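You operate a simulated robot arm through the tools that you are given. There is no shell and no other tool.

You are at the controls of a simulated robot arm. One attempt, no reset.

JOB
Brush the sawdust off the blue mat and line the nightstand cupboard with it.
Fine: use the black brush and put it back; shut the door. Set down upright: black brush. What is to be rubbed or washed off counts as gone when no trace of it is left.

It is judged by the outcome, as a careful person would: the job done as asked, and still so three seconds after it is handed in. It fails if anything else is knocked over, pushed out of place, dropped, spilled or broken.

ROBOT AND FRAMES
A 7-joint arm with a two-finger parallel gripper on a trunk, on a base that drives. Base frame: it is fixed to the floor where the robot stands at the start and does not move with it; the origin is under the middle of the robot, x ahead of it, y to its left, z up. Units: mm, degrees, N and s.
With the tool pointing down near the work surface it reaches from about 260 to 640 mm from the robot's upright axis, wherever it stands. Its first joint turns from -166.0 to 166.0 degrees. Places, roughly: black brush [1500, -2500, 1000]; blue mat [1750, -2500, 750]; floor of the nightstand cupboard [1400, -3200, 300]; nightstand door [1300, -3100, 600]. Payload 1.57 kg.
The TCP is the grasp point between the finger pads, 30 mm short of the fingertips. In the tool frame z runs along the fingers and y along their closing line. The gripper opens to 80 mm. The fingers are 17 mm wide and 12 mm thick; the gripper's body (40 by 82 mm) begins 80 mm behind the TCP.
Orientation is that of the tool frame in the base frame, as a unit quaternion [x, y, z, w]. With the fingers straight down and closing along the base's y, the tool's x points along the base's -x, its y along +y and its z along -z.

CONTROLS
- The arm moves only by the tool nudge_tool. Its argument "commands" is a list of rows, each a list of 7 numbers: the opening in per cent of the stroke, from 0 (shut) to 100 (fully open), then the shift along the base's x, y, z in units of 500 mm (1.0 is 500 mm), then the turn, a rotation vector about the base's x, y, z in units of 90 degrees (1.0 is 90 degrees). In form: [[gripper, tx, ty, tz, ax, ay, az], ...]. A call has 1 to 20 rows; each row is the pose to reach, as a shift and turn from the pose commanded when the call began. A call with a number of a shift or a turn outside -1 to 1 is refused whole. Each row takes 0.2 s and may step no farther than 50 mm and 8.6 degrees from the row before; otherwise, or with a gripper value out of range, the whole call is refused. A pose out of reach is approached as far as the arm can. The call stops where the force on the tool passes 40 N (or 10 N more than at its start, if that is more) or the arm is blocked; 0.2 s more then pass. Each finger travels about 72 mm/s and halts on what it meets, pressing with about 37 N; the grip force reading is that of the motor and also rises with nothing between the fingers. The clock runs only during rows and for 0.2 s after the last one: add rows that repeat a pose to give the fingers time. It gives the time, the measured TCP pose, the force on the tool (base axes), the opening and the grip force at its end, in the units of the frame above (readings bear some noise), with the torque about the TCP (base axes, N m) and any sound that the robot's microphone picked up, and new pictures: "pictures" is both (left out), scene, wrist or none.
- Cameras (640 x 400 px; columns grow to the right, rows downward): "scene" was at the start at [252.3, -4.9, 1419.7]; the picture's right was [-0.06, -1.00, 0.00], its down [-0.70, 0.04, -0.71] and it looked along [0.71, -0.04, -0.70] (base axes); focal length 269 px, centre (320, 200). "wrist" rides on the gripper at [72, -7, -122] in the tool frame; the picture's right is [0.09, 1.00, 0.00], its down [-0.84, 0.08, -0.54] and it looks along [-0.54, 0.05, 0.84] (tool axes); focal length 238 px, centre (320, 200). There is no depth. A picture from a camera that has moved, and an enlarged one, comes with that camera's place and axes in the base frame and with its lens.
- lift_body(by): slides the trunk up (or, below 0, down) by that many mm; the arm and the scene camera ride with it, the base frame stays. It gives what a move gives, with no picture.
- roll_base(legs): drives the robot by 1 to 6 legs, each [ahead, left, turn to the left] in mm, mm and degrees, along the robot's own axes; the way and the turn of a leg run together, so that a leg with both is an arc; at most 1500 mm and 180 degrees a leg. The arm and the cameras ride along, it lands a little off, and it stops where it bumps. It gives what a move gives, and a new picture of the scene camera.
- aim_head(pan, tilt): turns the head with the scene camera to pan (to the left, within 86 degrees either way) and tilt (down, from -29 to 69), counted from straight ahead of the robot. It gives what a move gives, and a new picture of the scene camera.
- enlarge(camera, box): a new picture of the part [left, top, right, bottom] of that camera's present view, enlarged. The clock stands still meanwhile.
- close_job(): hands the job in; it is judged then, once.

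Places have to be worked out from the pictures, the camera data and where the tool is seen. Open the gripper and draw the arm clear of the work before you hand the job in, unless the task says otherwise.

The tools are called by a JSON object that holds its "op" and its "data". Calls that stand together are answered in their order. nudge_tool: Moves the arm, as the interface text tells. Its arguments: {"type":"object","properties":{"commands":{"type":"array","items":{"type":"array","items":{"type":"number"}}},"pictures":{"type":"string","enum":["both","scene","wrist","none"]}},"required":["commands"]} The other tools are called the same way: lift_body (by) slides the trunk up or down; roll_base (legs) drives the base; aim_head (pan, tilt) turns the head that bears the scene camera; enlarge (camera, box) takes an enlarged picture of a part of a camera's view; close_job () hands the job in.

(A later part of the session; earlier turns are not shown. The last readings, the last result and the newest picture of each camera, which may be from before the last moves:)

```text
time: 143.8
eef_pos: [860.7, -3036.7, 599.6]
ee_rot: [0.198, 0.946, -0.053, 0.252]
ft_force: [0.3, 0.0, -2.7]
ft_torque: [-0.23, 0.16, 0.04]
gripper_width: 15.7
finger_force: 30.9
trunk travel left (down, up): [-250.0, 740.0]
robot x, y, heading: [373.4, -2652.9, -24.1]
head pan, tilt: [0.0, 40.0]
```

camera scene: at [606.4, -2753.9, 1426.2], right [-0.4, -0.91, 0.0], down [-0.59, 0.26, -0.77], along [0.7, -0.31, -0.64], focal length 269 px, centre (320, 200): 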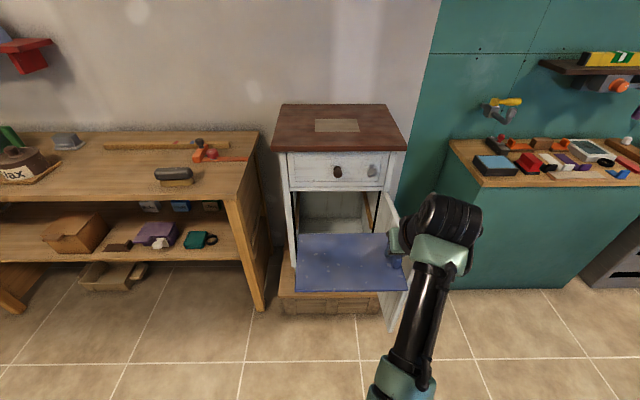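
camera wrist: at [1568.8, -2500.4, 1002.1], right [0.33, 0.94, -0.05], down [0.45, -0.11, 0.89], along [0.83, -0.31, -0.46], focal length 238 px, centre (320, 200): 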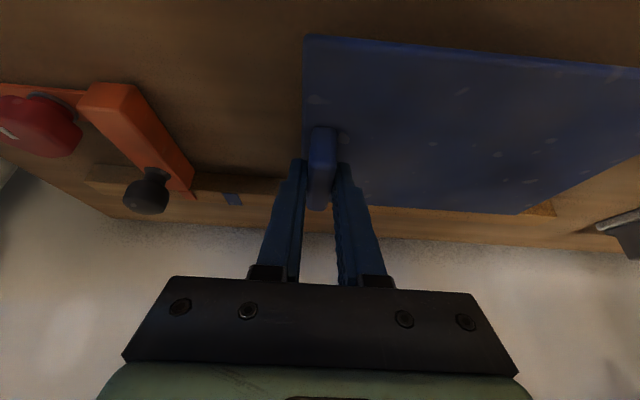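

The trunk is down 400 mm. I look at the cupboard from this height to fix its edges before inserting.

{"op": "aim_head", "data": {"pan": 0, "tilt": 35}}

{"op": "enlarge", "data": {"camera": "scene", "box": [250, 80, 430, 290]}}

```text
time: 144.4
eef_pos: [860.5, -3037.1, 599.2]
ee_rot: [0.198, 0.946, -0.054, 0.251]
ft_force: [0.8, 0.0, -2.3]
ft_torque: [-0.21, 0.17, -0.01]
gripper_width: 15.6
finger_force: 30.5
trunk travel left (down, up): [-250.0, 740.0]
robot x, y, heading: [372.8, -2650.3, -24.0]
head pan, tilt: [0.0, 35.0]
camera scene: at [608.8, -2755.5, 1033.7], right [-0.4, -0.91, 0.0], down [-0.53, 0.23, -0.82], along [0.75, -0.33, -0.57], focal length 269 px, centre (320, 200)
```

scene: 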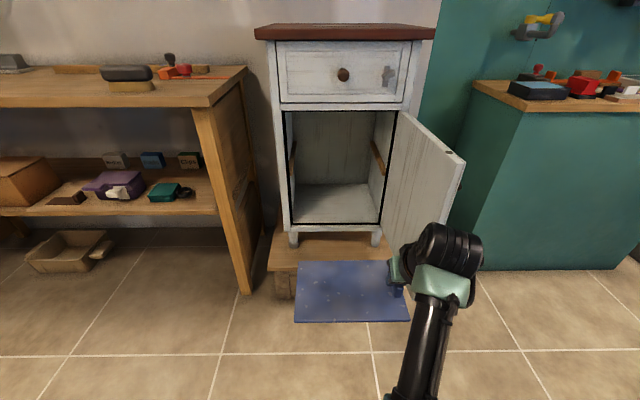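

```text
1.90 times, centred on (340, 185) of scene
camera zoom: at [608.8, -2755.5, 1033.7], right [-0.4, -0.91, 0.0], down [-0.53, 0.23, -0.82], along [0.75, -0.33, -0.57], focal length 512 px, centre (282, 229)
```

zoom: 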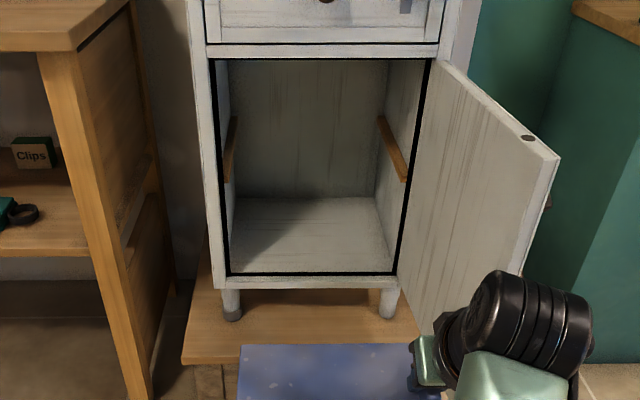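

I place the opening at 1071 mm ahead of my axis, s -108…+228, floor z ≈ 352, top ≈ 793, depth ≈ 305. I lower the trunk another 170 mm (mat about 35 mm above floor level) and come closer by 300 mm.

{"op": "lift_body", "data": {"by": -170}}

{"op": "roll_base", "data": {"legs": [[300, 24, 0]]}}

{"op": "aim_head", "data": {"pan": -5, "tilt": 35}}

{"op": "nudge_tool", "data": {"commands": [[0, 0, 0, 0, 0, 0, 0]]}}

```text
time: 146.3
eef_pos: [861.4, -3037.7, 428.9]
ee_rot: [0.198, 0.946, -0.053, 0.251]
ft_force: [-0.3, -1.0, -2.9]
ft_torque: [-0.21, 0.15, 0.01]
gripper_width: 15.6
finger_force: 31.3
trunk travel left (down, up): [-80.0, 910.0]
robot x, y, heading: [375.3, -2652.5, -23.7]
head pan, tilt: [0.0, 35.0]
```

```text
time: 148.4
eef_pos: [1145.0, -3136.6, 429.2]
ee_rot: [0.198, 0.946, -0.053, 0.251]
ft_force: [0.5, -0.6, -2.9]
ft_torque: [-0.24, 0.14, 0.0]
gripper_width: 15.8
finger_force: 31.4
trunk travel left (down, up): [-80.0, 910.0]
robot x, y, heading: [655.5, -2749.3, -23.9]
head pan, tilt: [0.0, 35.0]
camera scene: at [893.5, -2854.7, 863.8], right [-0.4, -0.91, 0.0], down [-0.52, 0.23, -0.82], along [0.75, -0.33, -0.57], focal length 269 px, centre (320, 200)
```

scene: 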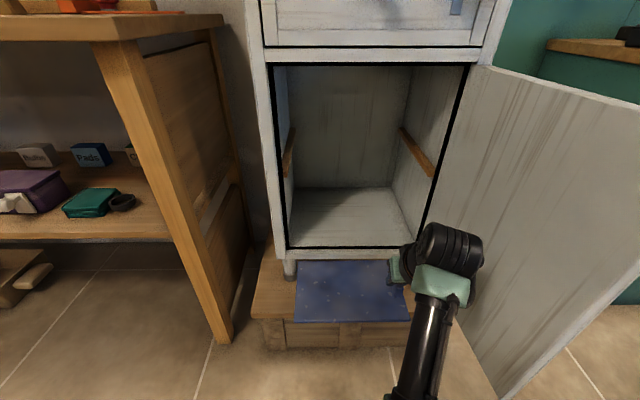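

```text
time: 149.1
eef_pos: [1146.0, -3137.2, 429.7]
ee_rot: [0.197, 0.946, -0.053, 0.251]
ft_force: [0.3, -0.9, -3.4]
ft_torque: [-0.23, 0.12, -0.02]
gripper_width: 15.6
finger_force: 31.4
trunk travel left (down, up): [-80.0, 910.0]
robot x, y, heading: [655.4, -2753.7, -23.6]
head pan, tilt: [-5.0, 35.0]
camera scene: at [890.2, -2861.6, 863.8], right [-0.48, -0.88, 0.0], down [-0.5, 0.28, -0.82], along [0.72, -0.39, -0.57], focal length 269 px, centre (320, 200)
```

scene: 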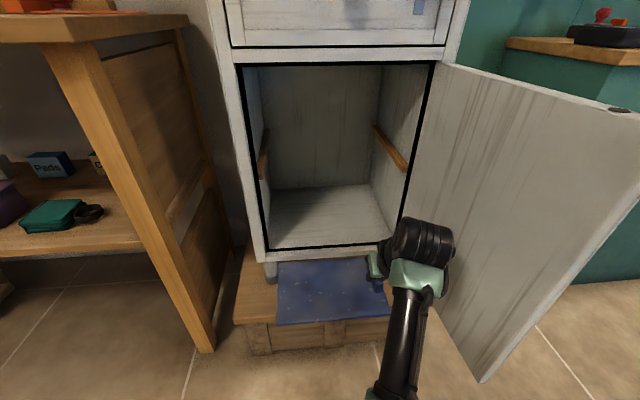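

```text
time: 149.5
eef_pos: [1145.2, -3136.7, 429.2]
ee_rot: [0.198, 0.946, -0.054, 0.251]
ft_force: [-0.3, -1.2, -2.4]
ft_torque: [-0.24, 0.09, 0.0]
gripper_width: 15.8
finger_force: 31.7
trunk travel left (down, up): [-80.0, 910.0]
robot x, y, heading: [654.4, -2753.7, -23.8]
head pan, tilt: [-5.0, 35.0]
camera scene: at [890.2, -2861.6, 863.8], right [-0.48, -0.88, 0.0], down [-0.5, 0.28, -0.82], along [0.72, -0.4, -0.57], focal length 269 px, centre (320, 200)
camera wrist: at [1030.7, -3092.9, 498.0], right [0.33, 0.94, -0.05], down [0.45, -0.11, 0.89], along [0.83, -0.31, -0.46], focal length 238 px, centre (320, 200)
```

scene: 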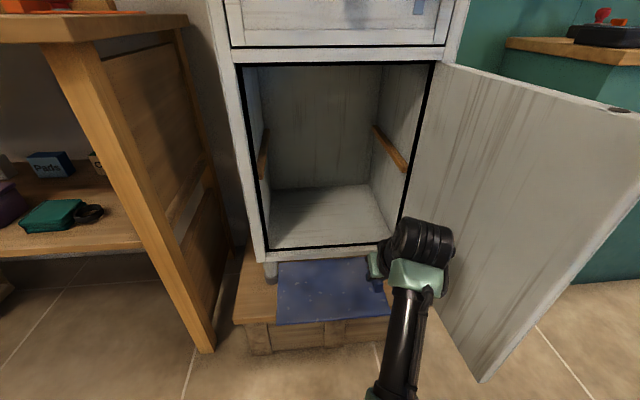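
wrist: 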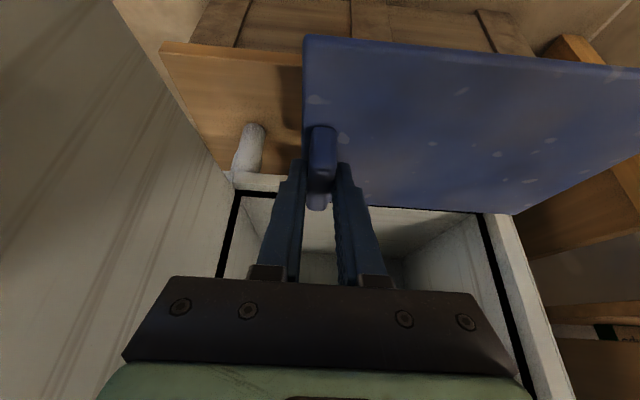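

The mat now hovers just before the opening. I enlarge both views to check the side and height margins before entering.

{"op": "enlarge", "data": {"camera": "scene", "box": [220, 170, 480, 340]}}

{"op": "enlarge", "data": {"camera": "wrist", "box": [200, 100, 600, 340]}}

```text
2.35 times, centred on (350, 255) of scene
camera zoom: at [890.2, -2861.6, 863.8], right [-0.48, -0.88, 0.0], down [-0.5, 0.28, -0.82], along [0.72, -0.4, -0.57], focal length 632 px, centre (249, 71)
```

zoom: 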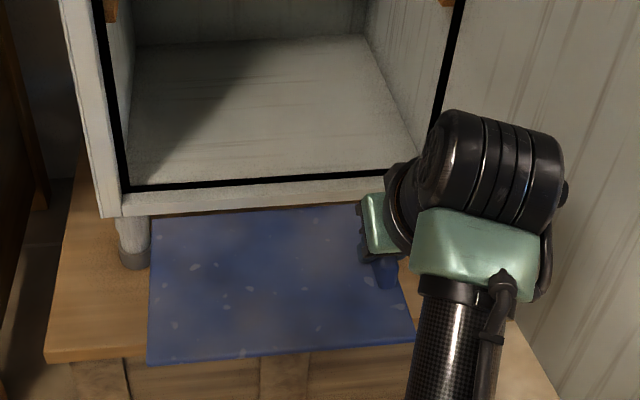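

```text
1.60 times, centred on (400, 220) of wrist
camera zoom: at [1030.7, -3092.9, 498.0], right [0.33, 0.94, -0.05], down [0.45, -0.11, 0.89], along [0.83, -0.31, -0.46], focal length 381 px, centre (192, 168)
```

zoom: 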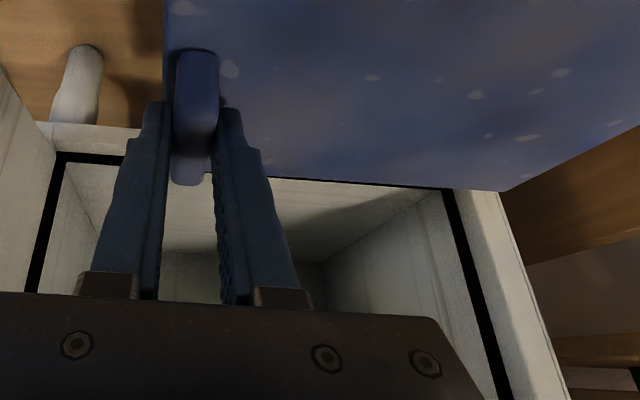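

Margins look good: mat's left edge clears the frame by about 34 mm, the gripper's right side by about 60 mm, and the mat is some 36 mm above the floor edge. I drive in by 150 mm.

{"op": "roll_base", "data": {"legs": [[150, 0, 0]]}}

{"op": "nudge_tool", "data": {"commands": [[0, 0, 0, 0, 0, 0, 0]], "pictures": "wrist"}}

```text
time: 150.8
eef_pos: [1281.2, -3197.6, 429.0]
ee_rot: [0.198, 0.946, -0.053, 0.252]
ft_force: [-0.5, 0.6, -2.0]
ft_torque: [-0.22, 0.11, -0.01]
gripper_width: 15.4
finger_force: 30.9
trunk travel left (down, up): [-80.0, 910.0]
robot x, y, heading: [793.1, -2811.2, -24.0]
head pan, tilt: [-5.0, 35.0]
camera scene: at [1026.8, -2922.4, 863.8], right [-0.48, -0.88, 0.0], down [-0.5, 0.28, -0.82], along [0.72, -0.4, -0.57], focal length 269 px, centre (320, 200)
```

scene: 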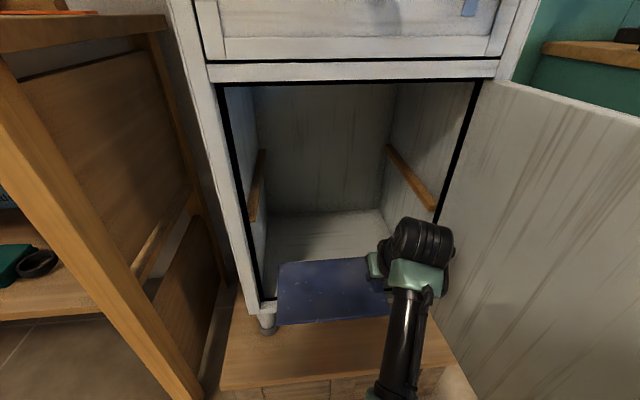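

```text
time: 151.2
eef_pos: [1282.2, -3196.4, 429.4]
ee_rot: [0.199, 0.946, -0.054, 0.25]
ft_force: [-0.4, 1.2, -2.9]
ft_torque: [-0.24, 0.11, -0.01]
gripper_width: 15.4
finger_force: 31.4
trunk travel left (down, up): [-80.0, 910.0]
robot x, y, heading: [792.6, -2811.9, -24.0]
head pan, tilt: [-5.0, 35.0]
camera wrist: at [1166.9, -3153.9, 497.6], right [0.33, 0.94, -0.05], down [0.45, -0.11, 0.88], along [0.83, -0.31, -0.46], focal length 238 px, centre (320, 200)
```

wrist: 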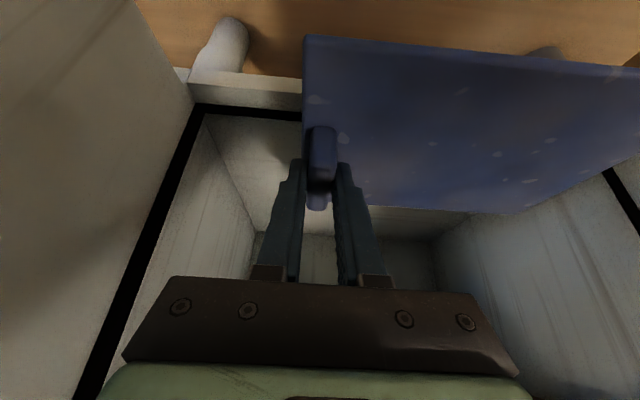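

The mat is half in, level and clear on all sides. I drive another 100 mm in.

{"op": "roll_base", "data": {"legs": [[100, 0, 0]]}}

{"op": "nudge_tool", "data": {"commands": [[0, 0, 0, 0, 0, 0, 0]], "pictures": "wrist"}}

```text
time: 152.4
eef_pos: [1370.5, -3237.1, 429.4]
ee_rot: [0.198, 0.946, -0.053, 0.25]
ft_force: [1.1, 0.2, -2.3]
ft_torque: [-0.18, 0.14, 0.01]
gripper_width: 15.7
finger_force: 31.4
trunk travel left (down, up): [-80.0, 910.0]
robot x, y, heading: [883.2, -2850.7, -23.9]
head pan, tilt: [-5.0, 35.0]
camera scene: at [1116.0, -2962.0, 863.8], right [-0.48, -0.88, 0.0], down [-0.5, 0.28, -0.82], along [0.72, -0.4, -0.57], focal length 269 px, centre (320, 200)
```

scene: 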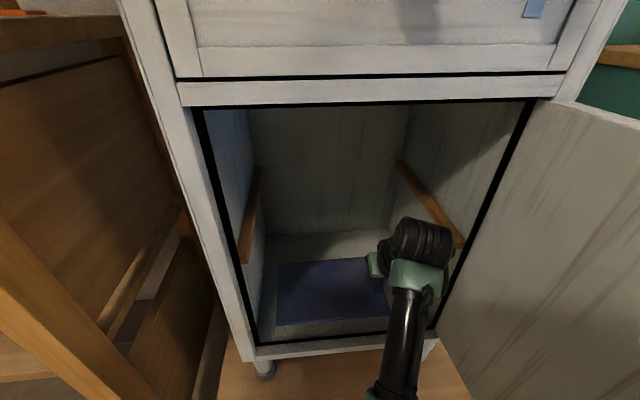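

```text
time: 152.8
eef_pos: [1370.7, -3237.2, 428.9]
ee_rot: [0.199, 0.946, -0.053, 0.25]
ft_force: [-0.7, -0.5, -2.9]
ft_torque: [-0.19, 0.1, 0.03]
gripper_width: 15.6
finger_force: 31.5
trunk travel left (down, up): [-80.0, 910.0]
robot x, y, heading: [880.4, -2855.5, -23.8]
head pan, tilt: [-5.0, 35.0]
camera wrist: at [1256.0, -3193.5, 497.5], right [0.33, 0.94, -0.05], down [0.45, -0.11, 0.88], along [0.83, -0.31, -0.46], focal length 238 px, centre (320, 200)
```

wrist: 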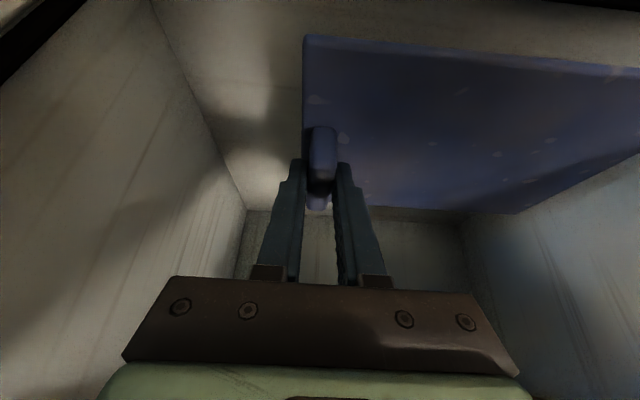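

The mat is wholly inside now, its near edge just past the frame. I move the arm 60 mm further in to bring it to the middle of the floor.

{"op": "nudge_tool", "data": {"commands": [[0, 0.0275, -0.012, 0, 0, 0, 0], [0, 0.055, -0.0241, 0, 0, 0, 0], [0, 0.0824, -0.0361, 0, 0, 0, 0], [0, 0.1099, -0.0482, 0, 0, 0, 0], [0, 0.1099, -0.0482, 0, 0, 0, 0]]}}

```text
time: 154.0
eef_pos: [1425.0, -3261.8, 430.4]
ee_rot: [0.199, 0.946, -0.054, 0.25]
ft_force: [0.2, -0.5, -3.2]
ft_torque: [-0.26, 0.13, -0.02]
gripper_width: 15.6
finger_force: 31.5
trunk travel left (down, up): [-80.0, 910.0]
robot x, y, heading: [884.9, -2851.8, -23.9]
head pan, tilt: [-5.0, 35.0]
camera scene: at [1116.0, -2962.1, 863.8], right [-0.48, -0.88, 0.0], down [-0.5, 0.28, -0.82], along [0.72, -0.4, -0.57], focal length 269 px, centre (320, 200)
camera wrist: at [1310.8, -3218.0, 498.4], right [0.33, 0.94, -0.05], down [0.45, -0.11, 0.89], along [0.83, -0.31, -0.46], focal length 238 px, centre (320, 200)
```

scene: 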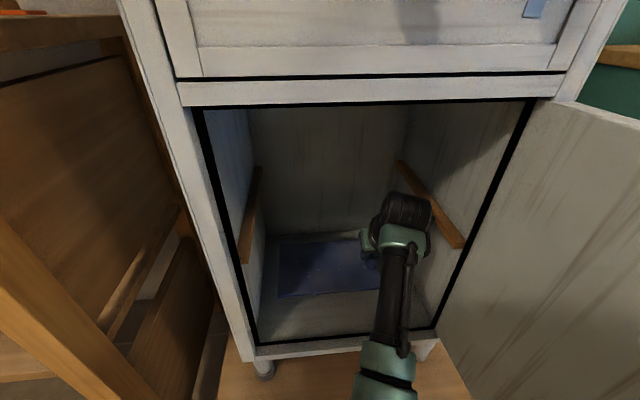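
wrist: 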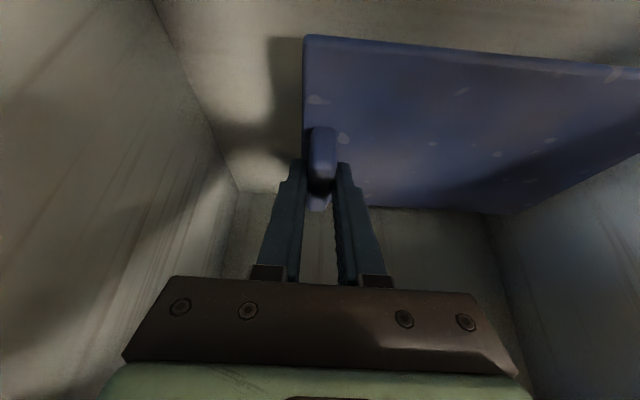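

I check the clearances round the wrist and mat inside before lowering.

{"op": "enlarge", "data": {"camera": "scene", "box": [190, 90, 490, 390]}}

```text
1.33 times, centred on (340, 240) of scene
camera zoom: at [1116.0, -2962.1, 863.8], right [-0.48, -0.88, 0.0], down [-0.5, 0.28, -0.82], along [0.72, -0.4, -0.57], focal length 358 px, centre (293, 147)
```

zoom: 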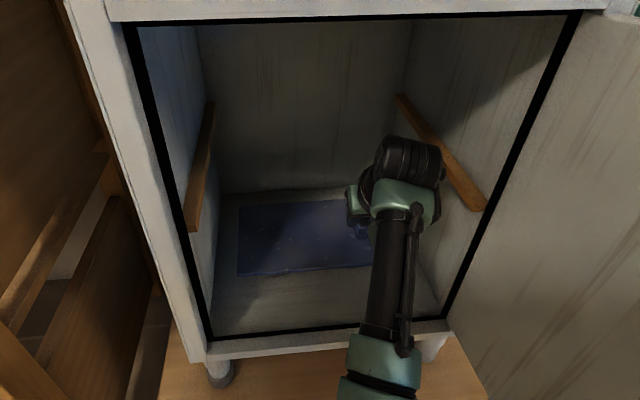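

The forearm passes high over the sill (about z 600) and the wrist clears the runner. I lower the mat toward the floor, slowly at the end.

{"op": "nudge_tool", "data": {"commands": [[0, 0, 0, -0.02, 0, 0, 0], [0, 0, 0, -0.04, 0, 0, 0], [0, 0, 0, -0.052, 0, 0, 0], [0, 0, 0, -0.052, 0, 0, 0]], "pictures": "wrist"}}

{"op": "nudge_tool", "data": {"commands": [[0, 0, 0, -0.004, 0, 0, 0], [0, 0, 0, -0.006, 0, 0, 0], [0, 0, 0, -0.006, 0, 0, 0]], "pictures": "none"}}

```text
time: 155.0
eef_pos: [1426.0, -3262.0, 404.0]
ee_rot: [0.199, 0.946, -0.054, 0.251]
ft_force: [-0.5, -0.4, -2.5]
ft_torque: [-0.21, 0.16, 0.01]
gripper_width: 15.5
finger_force: 31.5
trunk travel left (down, up): [-80.0, 910.0]
robot x, y, heading: [883.0, -2851.3, -24.2]
head pan, tilt: [-5.0, 35.0]
camera wrist: at [1311.4, -3217.9, 472.6], right [0.33, 0.94, -0.05], down [0.45, -0.11, 0.89], along [0.83, -0.31, -0.46], focal length 238 px, centre (320, 200)
```

wrist: 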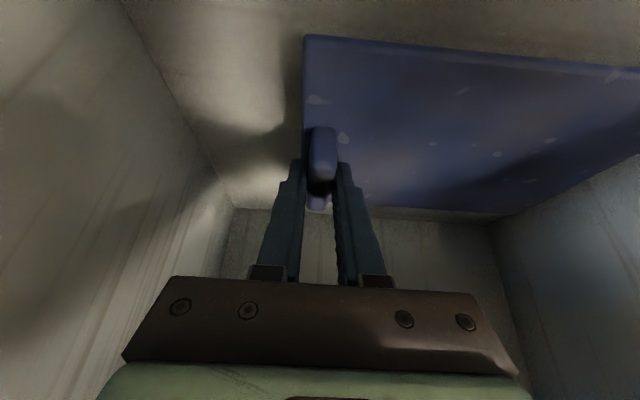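

```text
time: 155.8
eef_pos: [1426.7, -3260.9, 400.8]
ee_rot: [0.198, 0.946, -0.053, 0.252]
ft_force: [0.0, 0.5, -1.9]
ft_torque: [-0.26, 0.14, 0.0]
gripper_width: 15.6
finger_force: 31.6
trunk travel left (down, up): [-80.0, 910.0]
robot x, y, heading: [880.5, -2853.9, -23.9]
head pan, tilt: [-5.0, 35.0]
```

No contact yet at z 401. I keep going in 2–3 mm steps.

{"op": "nudge_tool", "data": {"commands": [[0, 0, 0, -0.004, 0, 0, 0], [0, 0, 0, -0.006, 0, 0, 0], [0, 0, 0, -0.006, 0, 0, 0]], "pictures": "none"}}

{"op": "nudge_tool", "data": {"commands": [[0, 0, 0, -0.004, 0, 0, 0], [0, 0, 0, -0.006, 0, 0, 0], [0, 0, 0, -0.006, 0, 0, 0]], "pictures": "none"}}

```text
time: 156.6
eef_pos: [1427.6, -3262.1, 397.8]
ee_rot: [0.2, 0.946, -0.055, 0.25]
ft_force: [0.0, 1.0, -3.0]
ft_torque: [-0.24, 0.13, 0.0]
gripper_width: 15.6
finger_force: 31.8
trunk travel left (down, up): [-80.0, 910.0]
robot x, y, heading: [885.9, -2853.9, -24.2]
head pan, tilt: [-5.0, 35.0]
```

```text
time: 157.4
eef_pos: [1425.6, -3261.7, 394.0]
ee_rot: [0.199, 0.946, -0.054, 0.251]
ft_force: [-0.4, -0.2, -2.1]
ft_torque: [-0.23, 0.14, 0.02]
gripper_width: 15.6
finger_force: 31.3
trunk travel left (down, up): [-80.0, 910.0]
robot x, y, heading: [883.5, -2852.0, -23.9]
head pan, tilt: [-5.0, 35.0]
```

Still hanging free at z 394; I continue downward in small steps.

{"op": "nudge_tool", "data": {"commands": [[0, 0, 0, -0.004, 0, 0, 0], [0, 0, 0, -0.006, 0, 0, 0], [0, 0, 0, -0.006, 0, 0, 0]], "pictures": "none"}}

{"op": "nudge_tool", "data": {"commands": [[0, 0, 0, -0.004, 0, 0, 0], [0, 0, 0, -0.006, 0, 0, 0], [0, 0, 0, -0.006, 0, 0, 0]], "pictures": "wrist"}}

```text
time: 158.2
eef_pos: [1426.0, -3261.5, 390.4]
ee_rot: [0.199, 0.946, -0.053, 0.251]
ft_force: [0.4, 0.1, -3.0]
ft_torque: [-0.25, 0.12, -0.03]
gripper_width: 15.6
finger_force: 32.0
trunk travel left (down, up): [-80.0, 910.0]
robot x, y, heading: [882.3, -2850.9, -23.8]
head pan, tilt: [-5.0, 35.0]
```

```text
time: 159.0
eef_pos: [1427.3, -3261.4, 388.2]
ee_rot: [0.198, 0.946, -0.053, 0.251]
ft_force: [0.1, 1.2, -2.8]
ft_torque: [-0.24, 0.09, 0.0]
gripper_width: 15.1
finger_force: 31.7
trunk travel left (down, up): [-80.0, 910.0]
robot x, y, heading: [882.3, -2847.4, -23.5]
head pan, tilt: [-5.0, 35.0]
camera wrist: at [1311.8, -3217.7, 457.1], right [0.33, 0.94, -0.05], down [0.45, -0.11, 0.89], along [0.83, -0.31, -0.46], focal length 238 px, centre (320, 200)
```

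wrist: 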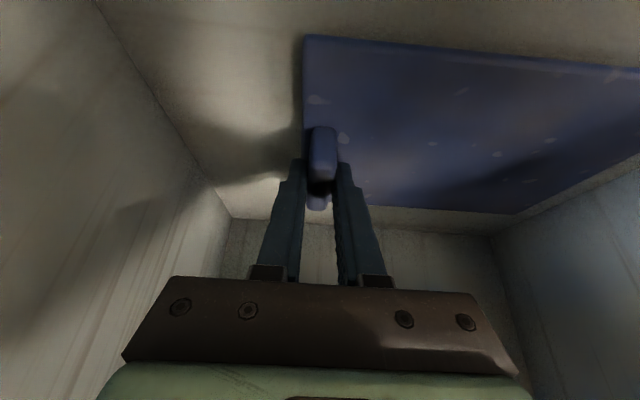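

The shadow gap is small now; by the back corner I judge the floor near z 342. I continue in small steps.

{"op": "nudge_tool", "data": {"commands": [[0, 0, 0, -0.003, 0, 0, 0], [0, 0, 0, -0.005, 0, 0, 0], [0, 0, 0, -0.005, 0, 0, 0]], "pictures": "none"}}

{"op": "nudge_tool", "data": {"commands": [[0, 0, 0, -0.003, 0, 0, 0], [0, 0, 0, -0.005, 0, 0, 0], [0, 0, 0, -0.005, 0, 0, 0]], "pictures": "none"}}

{"op": "nudge_tool", "data": {"commands": [[0, 0, 0, -0.003, 0, 0, 0], [0, 0, 0, -0.005, 0, 0, 0], [0, 0, 0, -0.005, 0, 0, 0]], "pictures": "none"}}

```text
time: 159.8
eef_pos: [1426.4, -3261.8, 386.0]
ee_rot: [0.199, 0.946, -0.053, 0.25]
ft_force: [0.5, 0.8, -2.7]
ft_torque: [-0.27, 0.11, 0.0]
gripper_width: 15.7
finger_force: 31.8
trunk travel left (down, up): [-80.0, 910.0]
robot x, y, heading: [885.1, -2847.0, -23.9]
head pan, tilt: [-5.0, 35.0]
```

```text
time: 160.6
eef_pos: [1426.2, -3261.9, 383.2]
ee_rot: [0.199, 0.946, -0.053, 0.251]
ft_force: [0.0, -0.4, -1.8]
ft_torque: [-0.03, -0.05, 0.03]
gripper_width: 15.7
finger_force: 30.9
trunk travel left (down, up): [-80.0, 910.0]
robot x, y, heading: [885.7, -2849.6, -24.0]
head pan, tilt: [-5.0, 35.0]
```

```text
time: 161.4
eef_pos: [1424.9, -3261.6, 382.1]
ee_rot: [0.198, 0.945, -0.055, 0.253]
ft_force: [-0.5, -1.1, 2.5]
ft_torque: [0.24, 0.0, 0.13]
gripper_width: 15.6
finger_force: 31.0
trunk travel left (down, up): [-80.0, 910.0]
robot x, y, heading: [879.3, -2850.5, -23.9]
head pan, tilt: [-5.0, 35.0]
```

The mat now rests on the cupboard floor (force turned from its weight to a slight push). I open the fingers and draw back along the tool axis.

{"op": "nudge_tool", "data": {"commands": [[30, 0, 0, 0, 0, 0, 0], [50, 0, 0, 0, 0, 0, 0], [60, 0, 0, 0, 0, 0, 0], [60, 0, 0, 0, 0, 0, 0], [60, -0.0136, 0.006, 0.026, 0, 0, 0], [60, -0.0363, 0.016, 0.0694, 0, 0, 0], [60, -0.0635, 0.028, 0.1215, 0, 0, 0], [60, -0.0635, 0.028, 0.1215, 0, 0, 0]]}}

```text
time: 163.2
eef_pos: [1392.8, -3247.2, 441.7]
ee_rot: [0.198, 0.946, -0.053, 0.251]
ft_force: [0.3, 0.1, -0.2]
ft_torque: [0.01, 0.04, -0.03]
gripper_width: 47.9
finger_force: 0.0
trunk travel left (down, up): [-80.0, 910.0]
robot x, y, heading: [882.5, -2851.1, -24.0]
head pan, tilt: [-5.0, 35.0]
camera scene: at [1115.9, -2962.0, 863.9], right [-0.48, -0.88, 0.0], down [-0.5, 0.28, -0.82], along [0.72, -0.4, -0.57], focal length 269 px, centre (320, 200)
camera wrist: at [1277.9, -3203.0, 510.4], right [0.33, 0.94, -0.05], down [0.45, -0.11, 0.89], along [0.83, -0.31, -0.46], focal length 238 px, centre (320, 200)
```

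scene: 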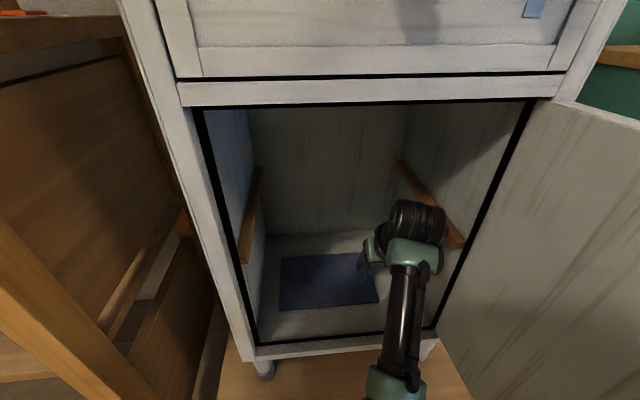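
wrist: 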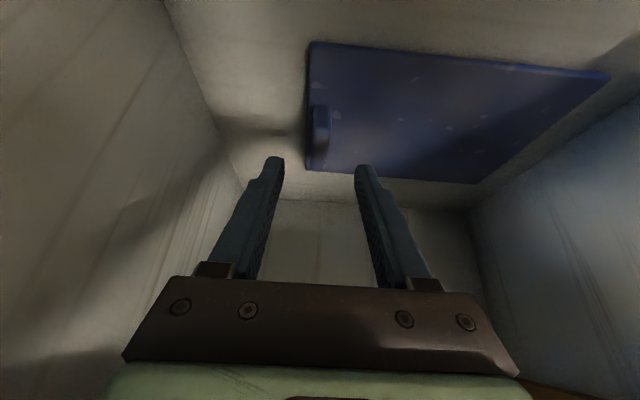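

The mat lies flat and well inside. I close the fingers a little and drive straight back out of the cupboard.

{"op": "roll_base", "data": {"legs": [[-450, 0, 0]]}}

{"op": "enlarge", "data": {"camera": "scene", "box": [220, 60, 480, 300]}}

```text
time: 165.9
eef_pos: [989.0, -3065.8, 441.2]
ee_rot: [0.197, 0.946, -0.053, 0.251]
ft_force: [0.3, -0.9, 0.3]
ft_torque: [-0.03, 0.01, 0.0]
gripper_width: 47.8
finger_force: 0.0
trunk travel left (down, up): [-80.0, 910.0]
robot x, y, heading: [476.4, -2670.6, -23.7]
head pan, tilt: [-5.0, 35.0]
camera scene: at [711.4, -2782.4, 863.8], right [-0.48, -0.88, 0.0], down [-0.5, 0.28, -0.82], along [0.72, -0.39, -0.57], focal length 269 px, centre (320, 200)
```

scene: 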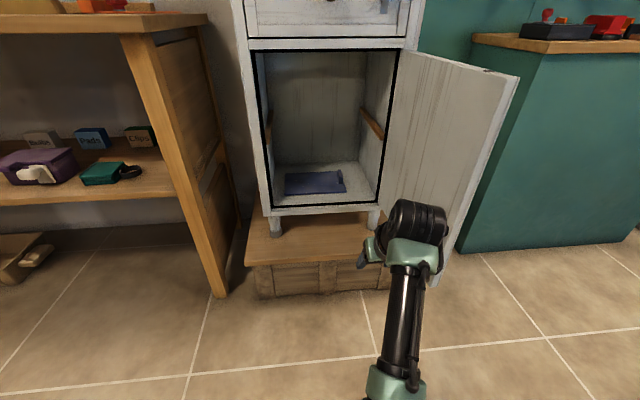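

```text
1.67 times, centred on (350, 180) of scene
camera zoom: at [711.4, -2782.4, 863.8], right [-0.48, -0.88, 0.0], down [-0.5, 0.28, -0.82], along [0.72, -0.39, -0.57], focal length 448 px, centre (270, 233)
```

zoom: 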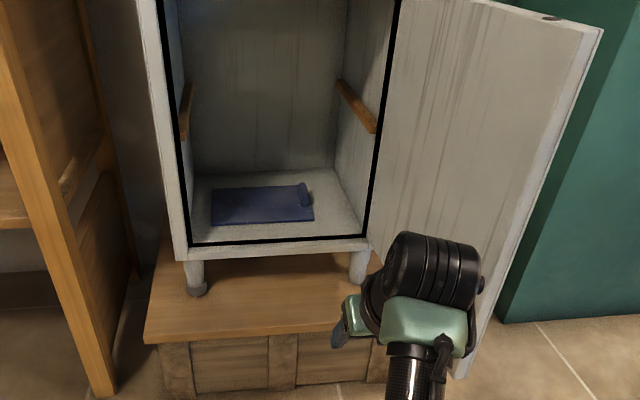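

The mat lies flat inside, well behind the sill. Next I shut the door by pushing on its outer face with closed fingers; I first back off so I can turn the arm without touching the door.

{"op": "roll_base", "data": {"legs": [[-150, 0, 0]]}}

{"op": "aim_head", "data": {"pan": -20, "tilt": 35}}

```text
time: 167.2
eef_pos: [852.3, -3006.4, 440.9]
ee_rot: [0.197, 0.946, -0.052, 0.251]
ft_force: [-0.1, -0.6, -0.5]
ft_torque: [-0.01, 0.02, 0.0]
gripper_width: 48.3
finger_force: 0.2
trunk travel left (down, up): [-80.0, 910.0]
robot x, y, heading: [340.7, -2609.5, -23.8]
head pan, tilt: [-5.0, 35.0]
camera scene: at [574.9, -2722.3, 863.8], right [-0.48, -0.88, 0.0], down [-0.5, 0.28, -0.82], along [0.72, -0.39, -0.57], focal length 269 px, centre (320, 200)
```

scene: 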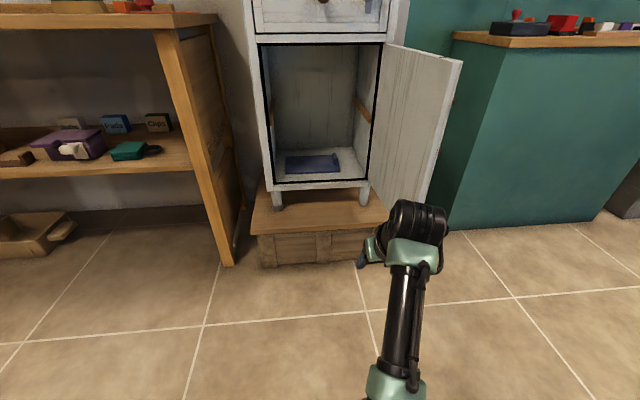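

```text
time: 168.0
eef_pos: [853.2, -3006.4, 441.5]
ee_rot: [0.198, 0.946, -0.054, 0.251]
ft_force: [-0.8, -0.1, -0.1]
ft_torque: [-0.01, -0.01, -0.03]
gripper_width: 48.1
finger_force: 0.0
trunk travel left (down, up): [-80.0, 910.0]
robot x, y, heading: [342.0, -2610.7, -24.0]
head pan, tilt: [-20.0, 35.0]
camera scene: at [561.3, -2740.8, 863.9], right [-0.69, -0.72, 0.0], down [-0.41, 0.4, -0.82], along [0.59, -0.57, -0.57], focal length 269 px, centre (320, 200)
```

scene: 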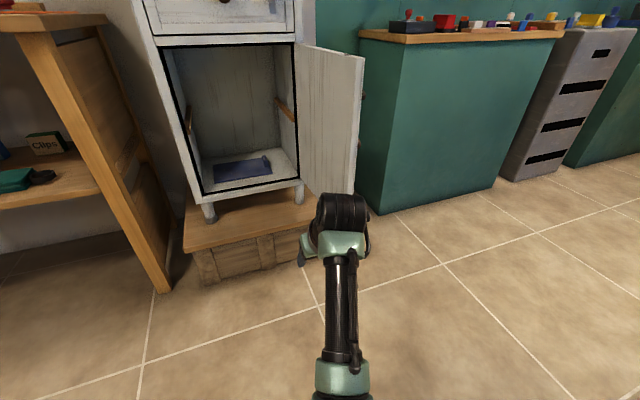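

The door stands at about 98°. I level the tool (pitching it up 60°) and close the fingers while drawing it in a bit.

{"op": "nudge_tool", "data": {"commands": [[40, -0.0246, 0, 0.01, -0.0339, -0.0761, 0], [20, -0.0493, 0, 0.02, -0.0678, -0.1523, 0], [0, -0.0739, 0, 0.03, -0.1017, -0.2284, 0], [0, -0.0985, 0, 0.04, -0.1356, -0.3045, 0], [0, -0.1231, 0, 0.05, -0.1694, -0.3806, 0], [0, -0.1478, 0, 0.06, -0.2033, -0.4568, 0], [0, -0.1724, 0, 0.07, -0.2372, -0.5329, 0], [0, -0.197, 0, 0.08, -0.2711, -0.609, 0], [0, -0.197, 0, 0.08, -0.2711, -0.609, 0]], "pictures": "scene"}}

```text
time: 170.0
eef_pos: [752.4, -3006.7, 481.9]
ee_rot: [0.144, 0.694, -0.15, 0.689]
ft_force: [0.2, 0.3, 0.1]
ft_torque: [0.02, -0.01, 0.03]
gripper_width: 0.2
finger_force: 21.0
trunk travel left (down, up): [-80.0, 910.0]
robot x, y, heading: [341.6, -2611.6, -23.8]
head pan, tilt: [-20.0, 35.0]
camera scene: at [561.3, -2740.8, 863.9], right [-0.69, -0.72, 0.0], down [-0.41, 0.4, -0.82], along [0.59, -0.57, -0.57], focal length 269 px, centre (320, 200)
```

scene: 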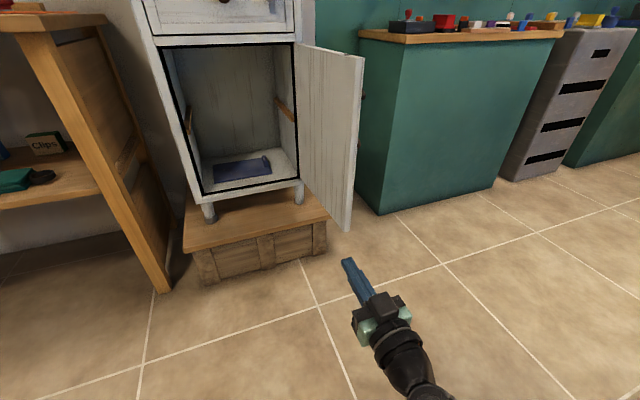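

The fist is level and the door's free edge shows at about 757 mm ahead, 288 mm right. I now yaw the tool 45° to the left and shift it right, to come at the door's outer face.

{"op": "nudge_tool", "data": {"commands": [[0, -0.0261, -0.0267, 0, 0, 0, 0.0833], [0, -0.0522, -0.0533, 0, 0, 0, 0.1667], [0, -0.0783, -0.08, 0, 0, 0, 0.25], [0, -0.1044, -0.1067, 0, 0, 0, 0.3333], [0, -0.1305, -0.1333, 0, 0, 0, 0.4167], [0, -0.1566, -0.16, 0, 0, 0, 0.5], [0, -0.1566, -0.16, 0, 0, 0, 0.5]], "pictures": "scene"}}

```text
time: 171.6
eef_pos: [674.1, -3088.0, 480.2]
ee_rot: [-0.134, 0.696, 0.127, 0.694]
ft_force: [0.7, 0.4, -0.8]
ft_torque: [0.01, -0.01, 0.03]
gripper_width: 0.2
finger_force: 20.9
trunk travel left (down, up): [-80.0, 910.0]
robot x, y, heading: [339.5, -2614.6, -23.6]
head pan, tilt: [-20.0, 35.0]
camera scene: at [561.3, -2740.8, 863.9], right [-0.69, -0.72, 0.0], down [-0.41, 0.4, -0.82], along [0.59, -0.57, -0.57], focal length 269 px, centre (320, 200)
```

scene: 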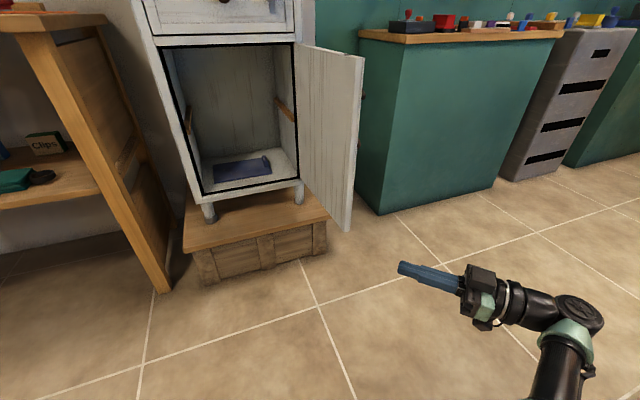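

The fist points left at the door's outer side. I slide right 127 mm and then ahead 280 mm, so the fingers come beside the door's outer face.

{"op": "roll_base", "data": {"legs": [[0, -127, 0], [280, 0, 0]]}}

{"op": "nudge_tool", "data": {"commands": [[0, 0, 0, 0, 0, 0, 0]], "pictures": "wrist"}}

```text
time: 174.4
eef_pos: [883.9, -3314.9, 481.3]
ee_rot: [-0.134, 0.696, 0.129, 0.694]
ft_force: [0.2, 0.1, 0.0]
ft_torque: [0.02, 0.01, 0.01]
gripper_width: 0.1
finger_force: 21.7
trunk travel left (down, up): [-80.0, 910.0]
robot x, y, heading: [549.3, -2842.7, -23.7]
head pan, tilt: [-20.0, 35.0]
camera scene: at [768.8, -2968.7, 863.9], right [-0.69, -0.73, 0.0], down [-0.42, 0.39, -0.82], along [0.59, -0.56, -0.57], focal length 269 px, centre (320, 200)
```

scene: 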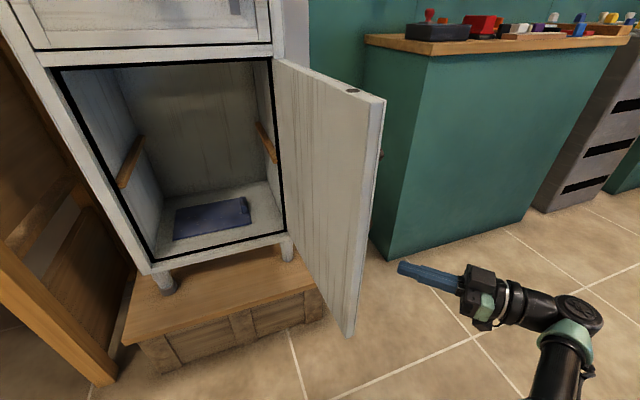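

```text
time: 174.8
eef_pos: [885.2, -3313.6, 481.3]
ee_rot: [-0.134, 0.696, 0.129, 0.694]
ft_force: [-0.3, -0.1, -0.2]
ft_torque: [0.03, 0.03, 0.01]
gripper_width: 0.0
finger_force: 21.2
trunk travel left (down, up): [-80.0, 910.0]
robot x, y, heading: [548.0, -2841.0, -23.6]
head pan, tilt: [-20.0, 35.0]
camera wrist: at [773.6, -3365.1, 408.4], right [-0.36, 0.93, -0.1], down [-0.53, -0.12, 0.84], along [0.77, 0.36, 0.54], focal length 238 px, centre (320, 200)
```

wrist: 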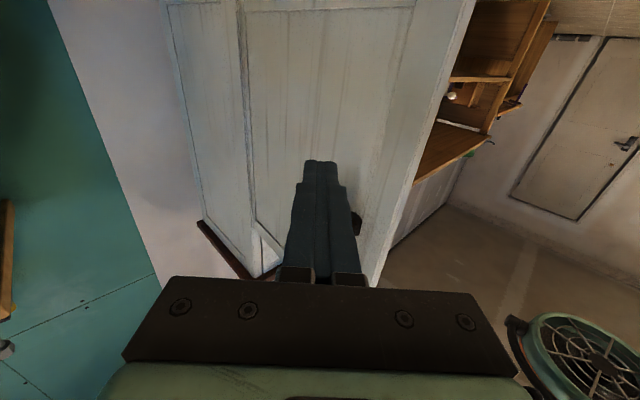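

The fist stands right of the door's outer face, just below knob height. I move in and begin pushing the door round, slowly.

{"op": "nudge_tool", "data": {"commands": [[0, 0.0535, 0.0275, 0, 0, 0, 0], [0, 0.107, 0.055, 0, 0, 0, 0], [0, 0.114, 0.095, 0, 0, 0, 0], [0, 0.1208, 0.135, 0, 0, 0, 0], [0, 0.1321, 0.1723, 0, 0, 0, 0], [0, 0.1434, 0.2096, 0, 0, 0, 0], [0, 0.1599, 0.2451, 0, 0, 0, 0], [0, 0.1764, 0.2806, 0, 0, 0, 0], [0, 0.1764, 0.2806, 0, 0, 0, 0]]}}

```text
time: 176.8
eef_pos: [973.3, -3174.3, 479.8]
ee_rot: [-0.135, 0.696, 0.128, 0.693]
ft_force: [-0.8, 0.1, -0.1]
ft_torque: [0.02, 0.02, -0.03]
gripper_width: 0.0
finger_force: 21.4
trunk travel left (down, up): [-80.0, 910.0]
robot x, y, heading: [548.7, -2840.0, -23.7]
head pan, tilt: [-20.0, 35.0]
camera scene: at [768.8, -2968.7, 863.9], right [-0.69, -0.73, 0.0], down [-0.42, 0.39, -0.82], along [0.59, -0.56, -0.57], focal length 269 px, centre (320, 200)
camera wrist: at [862.4, -3225.3, 408.3], right [-0.36, 0.93, -0.1], down [-0.53, -0.12, 0.84], along [0.77, 0.36, 0.54], focal length 238 px, centre (320, 200)
```

scene: 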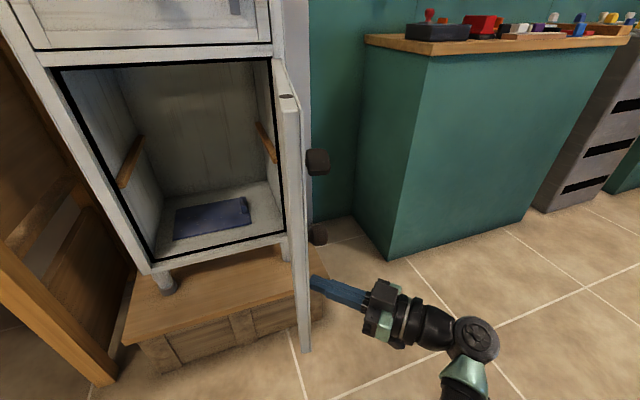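
wrist: 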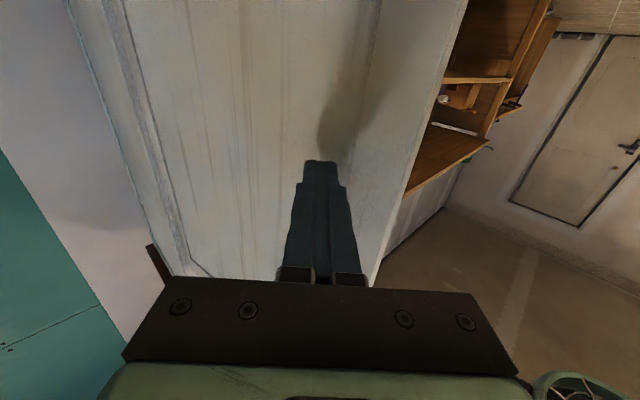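

The door follows the fist with hardly any force, now near 80°. I keep pushing along the arc to about 28°.

{"op": "nudge_tool", "data": {"commands": [[0, 0.0212, 0.0327, 0, 0, 0, 0], [0, 0.0424, 0.0654, 0, 0, 0, 0], [0, 0.0681, 0.095, 0, 0, 0, 0], [0, 0.0938, 0.1246, 0, 0, 0, 0], [0, 0.1232, 0.1502, 0, 0, 0, 0], [0, 0.1526, 0.1758, 0, 0, 0, 0], [0, 0.1854, 0.1971, 0, 0, 0, 0], [0, 0.2182, 0.2184, 0, 0, 0, 0], [0, 0.2536, 0.2348, 0, 0, 0, 0], [0, 0.289, 0.2512, 0, 0, 0, 0], [0, 0.3264, 0.2627, 0, 0, 0, 0], [0, 0.3638, 0.2742, 0, 0, 0, 0], [0, 0.3638, 0.2742, 0, 0, 0, 0]]}}

```text
time: 179.7
eef_pos: [1155.2, -3035.2, 481.3]
ee_rot: [-0.135, 0.696, 0.129, 0.694]
ft_force: [0.3, -0.4, 0.5]
ft_torque: [0.0, 0.01, -0.01]
gripper_width: 0.3
finger_force: 21.7
trunk travel left (down, up): [-80.0, 910.0]
robot x, y, heading: [550.6, -2840.2, -23.4]
head pan, tilt: [-20.0, 35.0]
camera scene: at [768.8, -2968.7, 863.9], right [-0.69, -0.73, 0.0], down [-0.42, 0.39, -0.82], along [0.59, -0.56, -0.57], focal length 269 px, centre (320, 200)
camera wrist: at [1044.0, -3086.2, 408.0], right [-0.36, 0.93, -0.1], down [-0.53, -0.12, 0.84], along [0.77, 0.36, 0.54], focal length 238 px, centre (320, 200)
```

scene: 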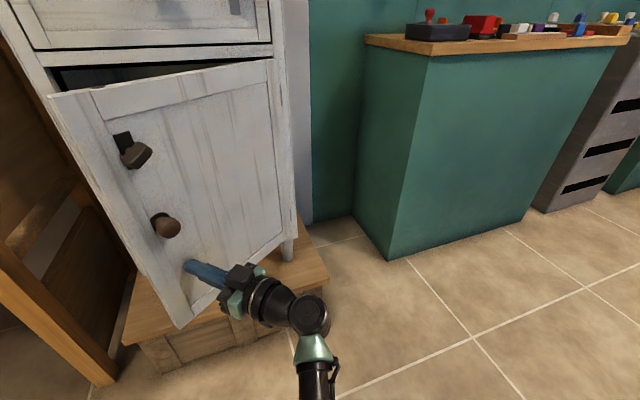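
wrist: 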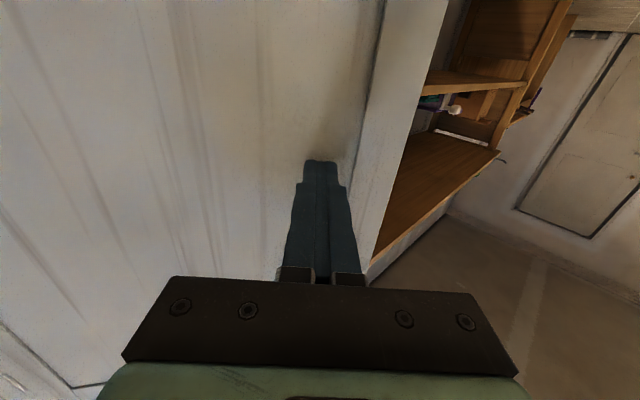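

The door is at roughly 30° now. I push on to nearly closed.

{"op": "nudge_tool", "data": {"commands": [[0, 0.0385, 0.0062, 0, 0, 0, 0], [0, 0.077, 0.0124, 0, 0, 0, 0], [0, 0.1161, 0.013, 0, 0, 0, 0], [0, 0.1552, 0.0136, 0, 0, 0, 0], [0, 0.194, 0.0089, 0, 0, 0, 0], [0, 0.2328, 0.0042, 0, 0, 0, 0], [0, 0.2517, -0.0008, 0, 0, 0, 0], [0, 0.2705, -0.0059, 0, 0, 0, 0], [0, 0.2705, -0.0059, 0, 0, 0, 0]]}}

```text
time: 181.7
eef_pos: [1289.8, -3038.8, 480.8]
ee_rot: [-0.134, 0.695, 0.129, 0.694]
ft_force: [-0.4, -0.7, 1.0]
ft_torque: [0.02, -0.05, 0.01]
gripper_width: 0.1
finger_force: 21.7
trunk travel left (down, up): [-80.0, 910.0]
robot x, y, heading: [546.2, -2837.6, -23.6]
head pan, tilt: [-20.0, 35.0]
camera scene: at [768.8, -2968.7, 863.9], right [-0.69, -0.73, 0.0], down [-0.42, 0.39, -0.82], along [0.59, -0.56, -0.57], focal length 269 px, centre (320, 200)
camera wrist: at [1179.2, -3090.3, 408.9], right [-0.36, 0.93, -0.1], down [-0.53, -0.12, 0.84], along [0.76, 0.36, 0.54], focal length 238 px, centre (320, 200)
```

scene: 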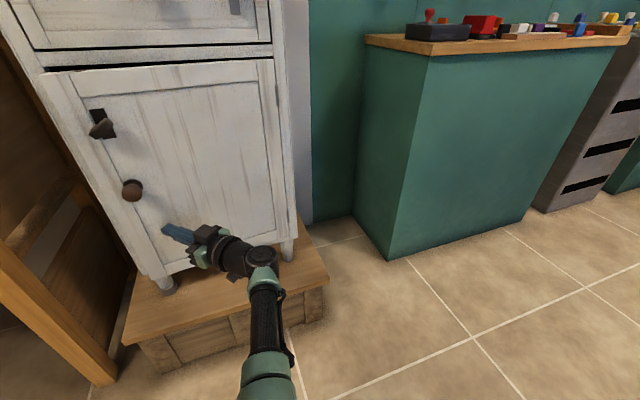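
wrist: 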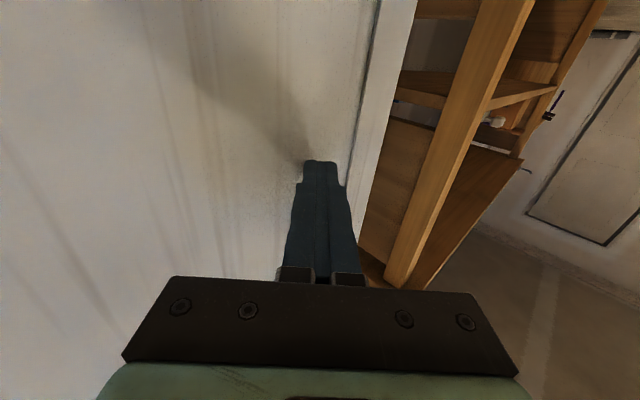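

Only a few degrees remain. I push straight ahead in small steps and watch the force for the door coming home.

{"op": "nudge_tool", "data": {"commands": [[0, 0.0146, -0.0065, 0, 0, 0, 0], [0, 0.0292, -0.013, 0, 0, 0, 0], [0, 0.0402, -0.0179, 0, 0, 0, 0], [0, 0.0402, -0.0179, 0, 0, 0, 0]]}}

```text
time: 182.7
eef_pos: [1304.9, -3045.7, 480.6]
ee_rot: [-0.134, 0.696, 0.129, 0.694]
ft_force: [0.6, -0.7, 0.7]
ft_torque: [-0.04, 0.02, 0.01]
gripper_width: 0.3
finger_force: 21.0
out of reach, approached as far as the arm can: row 3, 4
trunk travel left (down, up): [-80.0, 910.0]
robot x, y, heading: [545.3, -2839.5, -23.4]
head pan, tilt: [-20.0, 35.0]
camera scene: at [768.8, -2968.7, 863.9], right [-0.69, -0.73, 0.0], down [-0.42, 0.39, -0.82], along [0.59, -0.56, -0.57], focal length 269 px, centre (320, 200)
camera wrist: at [1193.8, -3096.9, 408.0], right [-0.36, 0.93, -0.1], down [-0.53, -0.12, 0.84], along [0.76, 0.36, 0.54], focal length 238 px, centre (320, 200)
```

scene: 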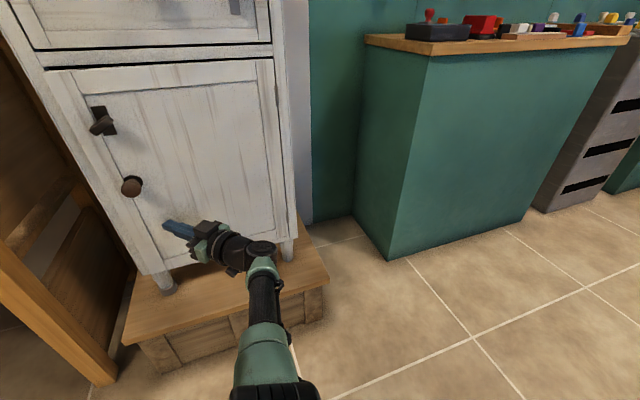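
wrist: 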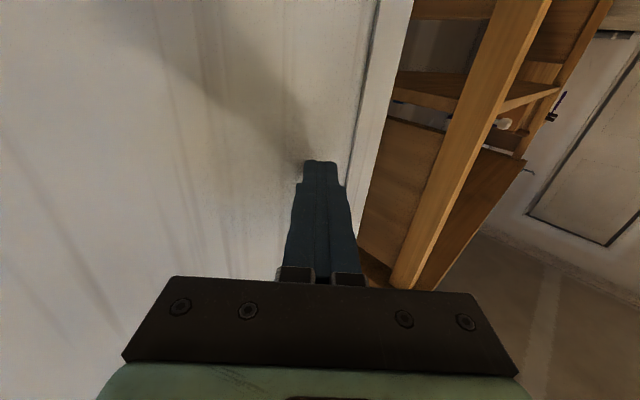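

The door is almost home but the arm is at its reach limit. I draw the fist back 45 mm, drive the base 100 mm closer, and then press with the arm again.

{"op": "nudge_tool", "data": {"commands": [[0, -0.04, 0.018, 0, 0, 0, 0], [0, -0.082, 0.0366, 0, 0, 0, 0], [0, -0.082, 0.0366, 0, 0, 0, 0]], "pictures": "none"}}

{"op": "enlarge", "data": {"camera": "scene", "box": [20, 40, 320, 310]}}

```text
time: 183.4
eef_pos: [1263.8, -3027.8, 480.2]
ee_rot: [-0.134, 0.696, 0.129, 0.694]
ft_force: [0.4, 0.3, 0.5]
ft_torque: [-0.02, 0.03, -0.02]
gripper_width: 0.0
finger_force: 21.0
trunk travel left (down, up): [-80.0, 910.0]
robot x, y, heading: [551.5, -2841.1, -23.3]
head pan, tilt: [-20.0, 35.0]
```

```text
1.48 times, centred on (170, 175) of scene
camera zoom: at [768.8, -2968.7, 863.9], right [-0.69, -0.73, 0.0], down [-0.42, 0.39, -0.82], along [0.59, -0.56, -0.57], focal length 398 px, centre (542, 237)
```

zoom: 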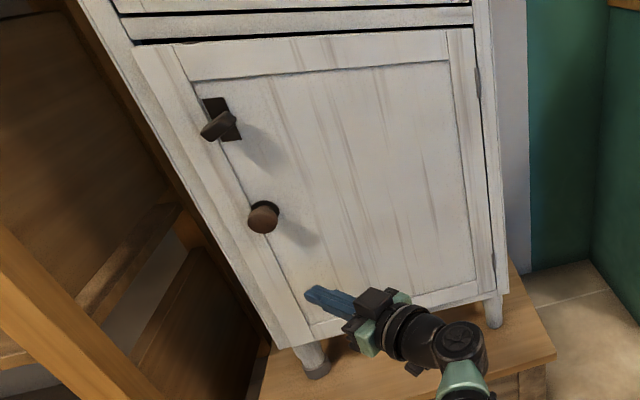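

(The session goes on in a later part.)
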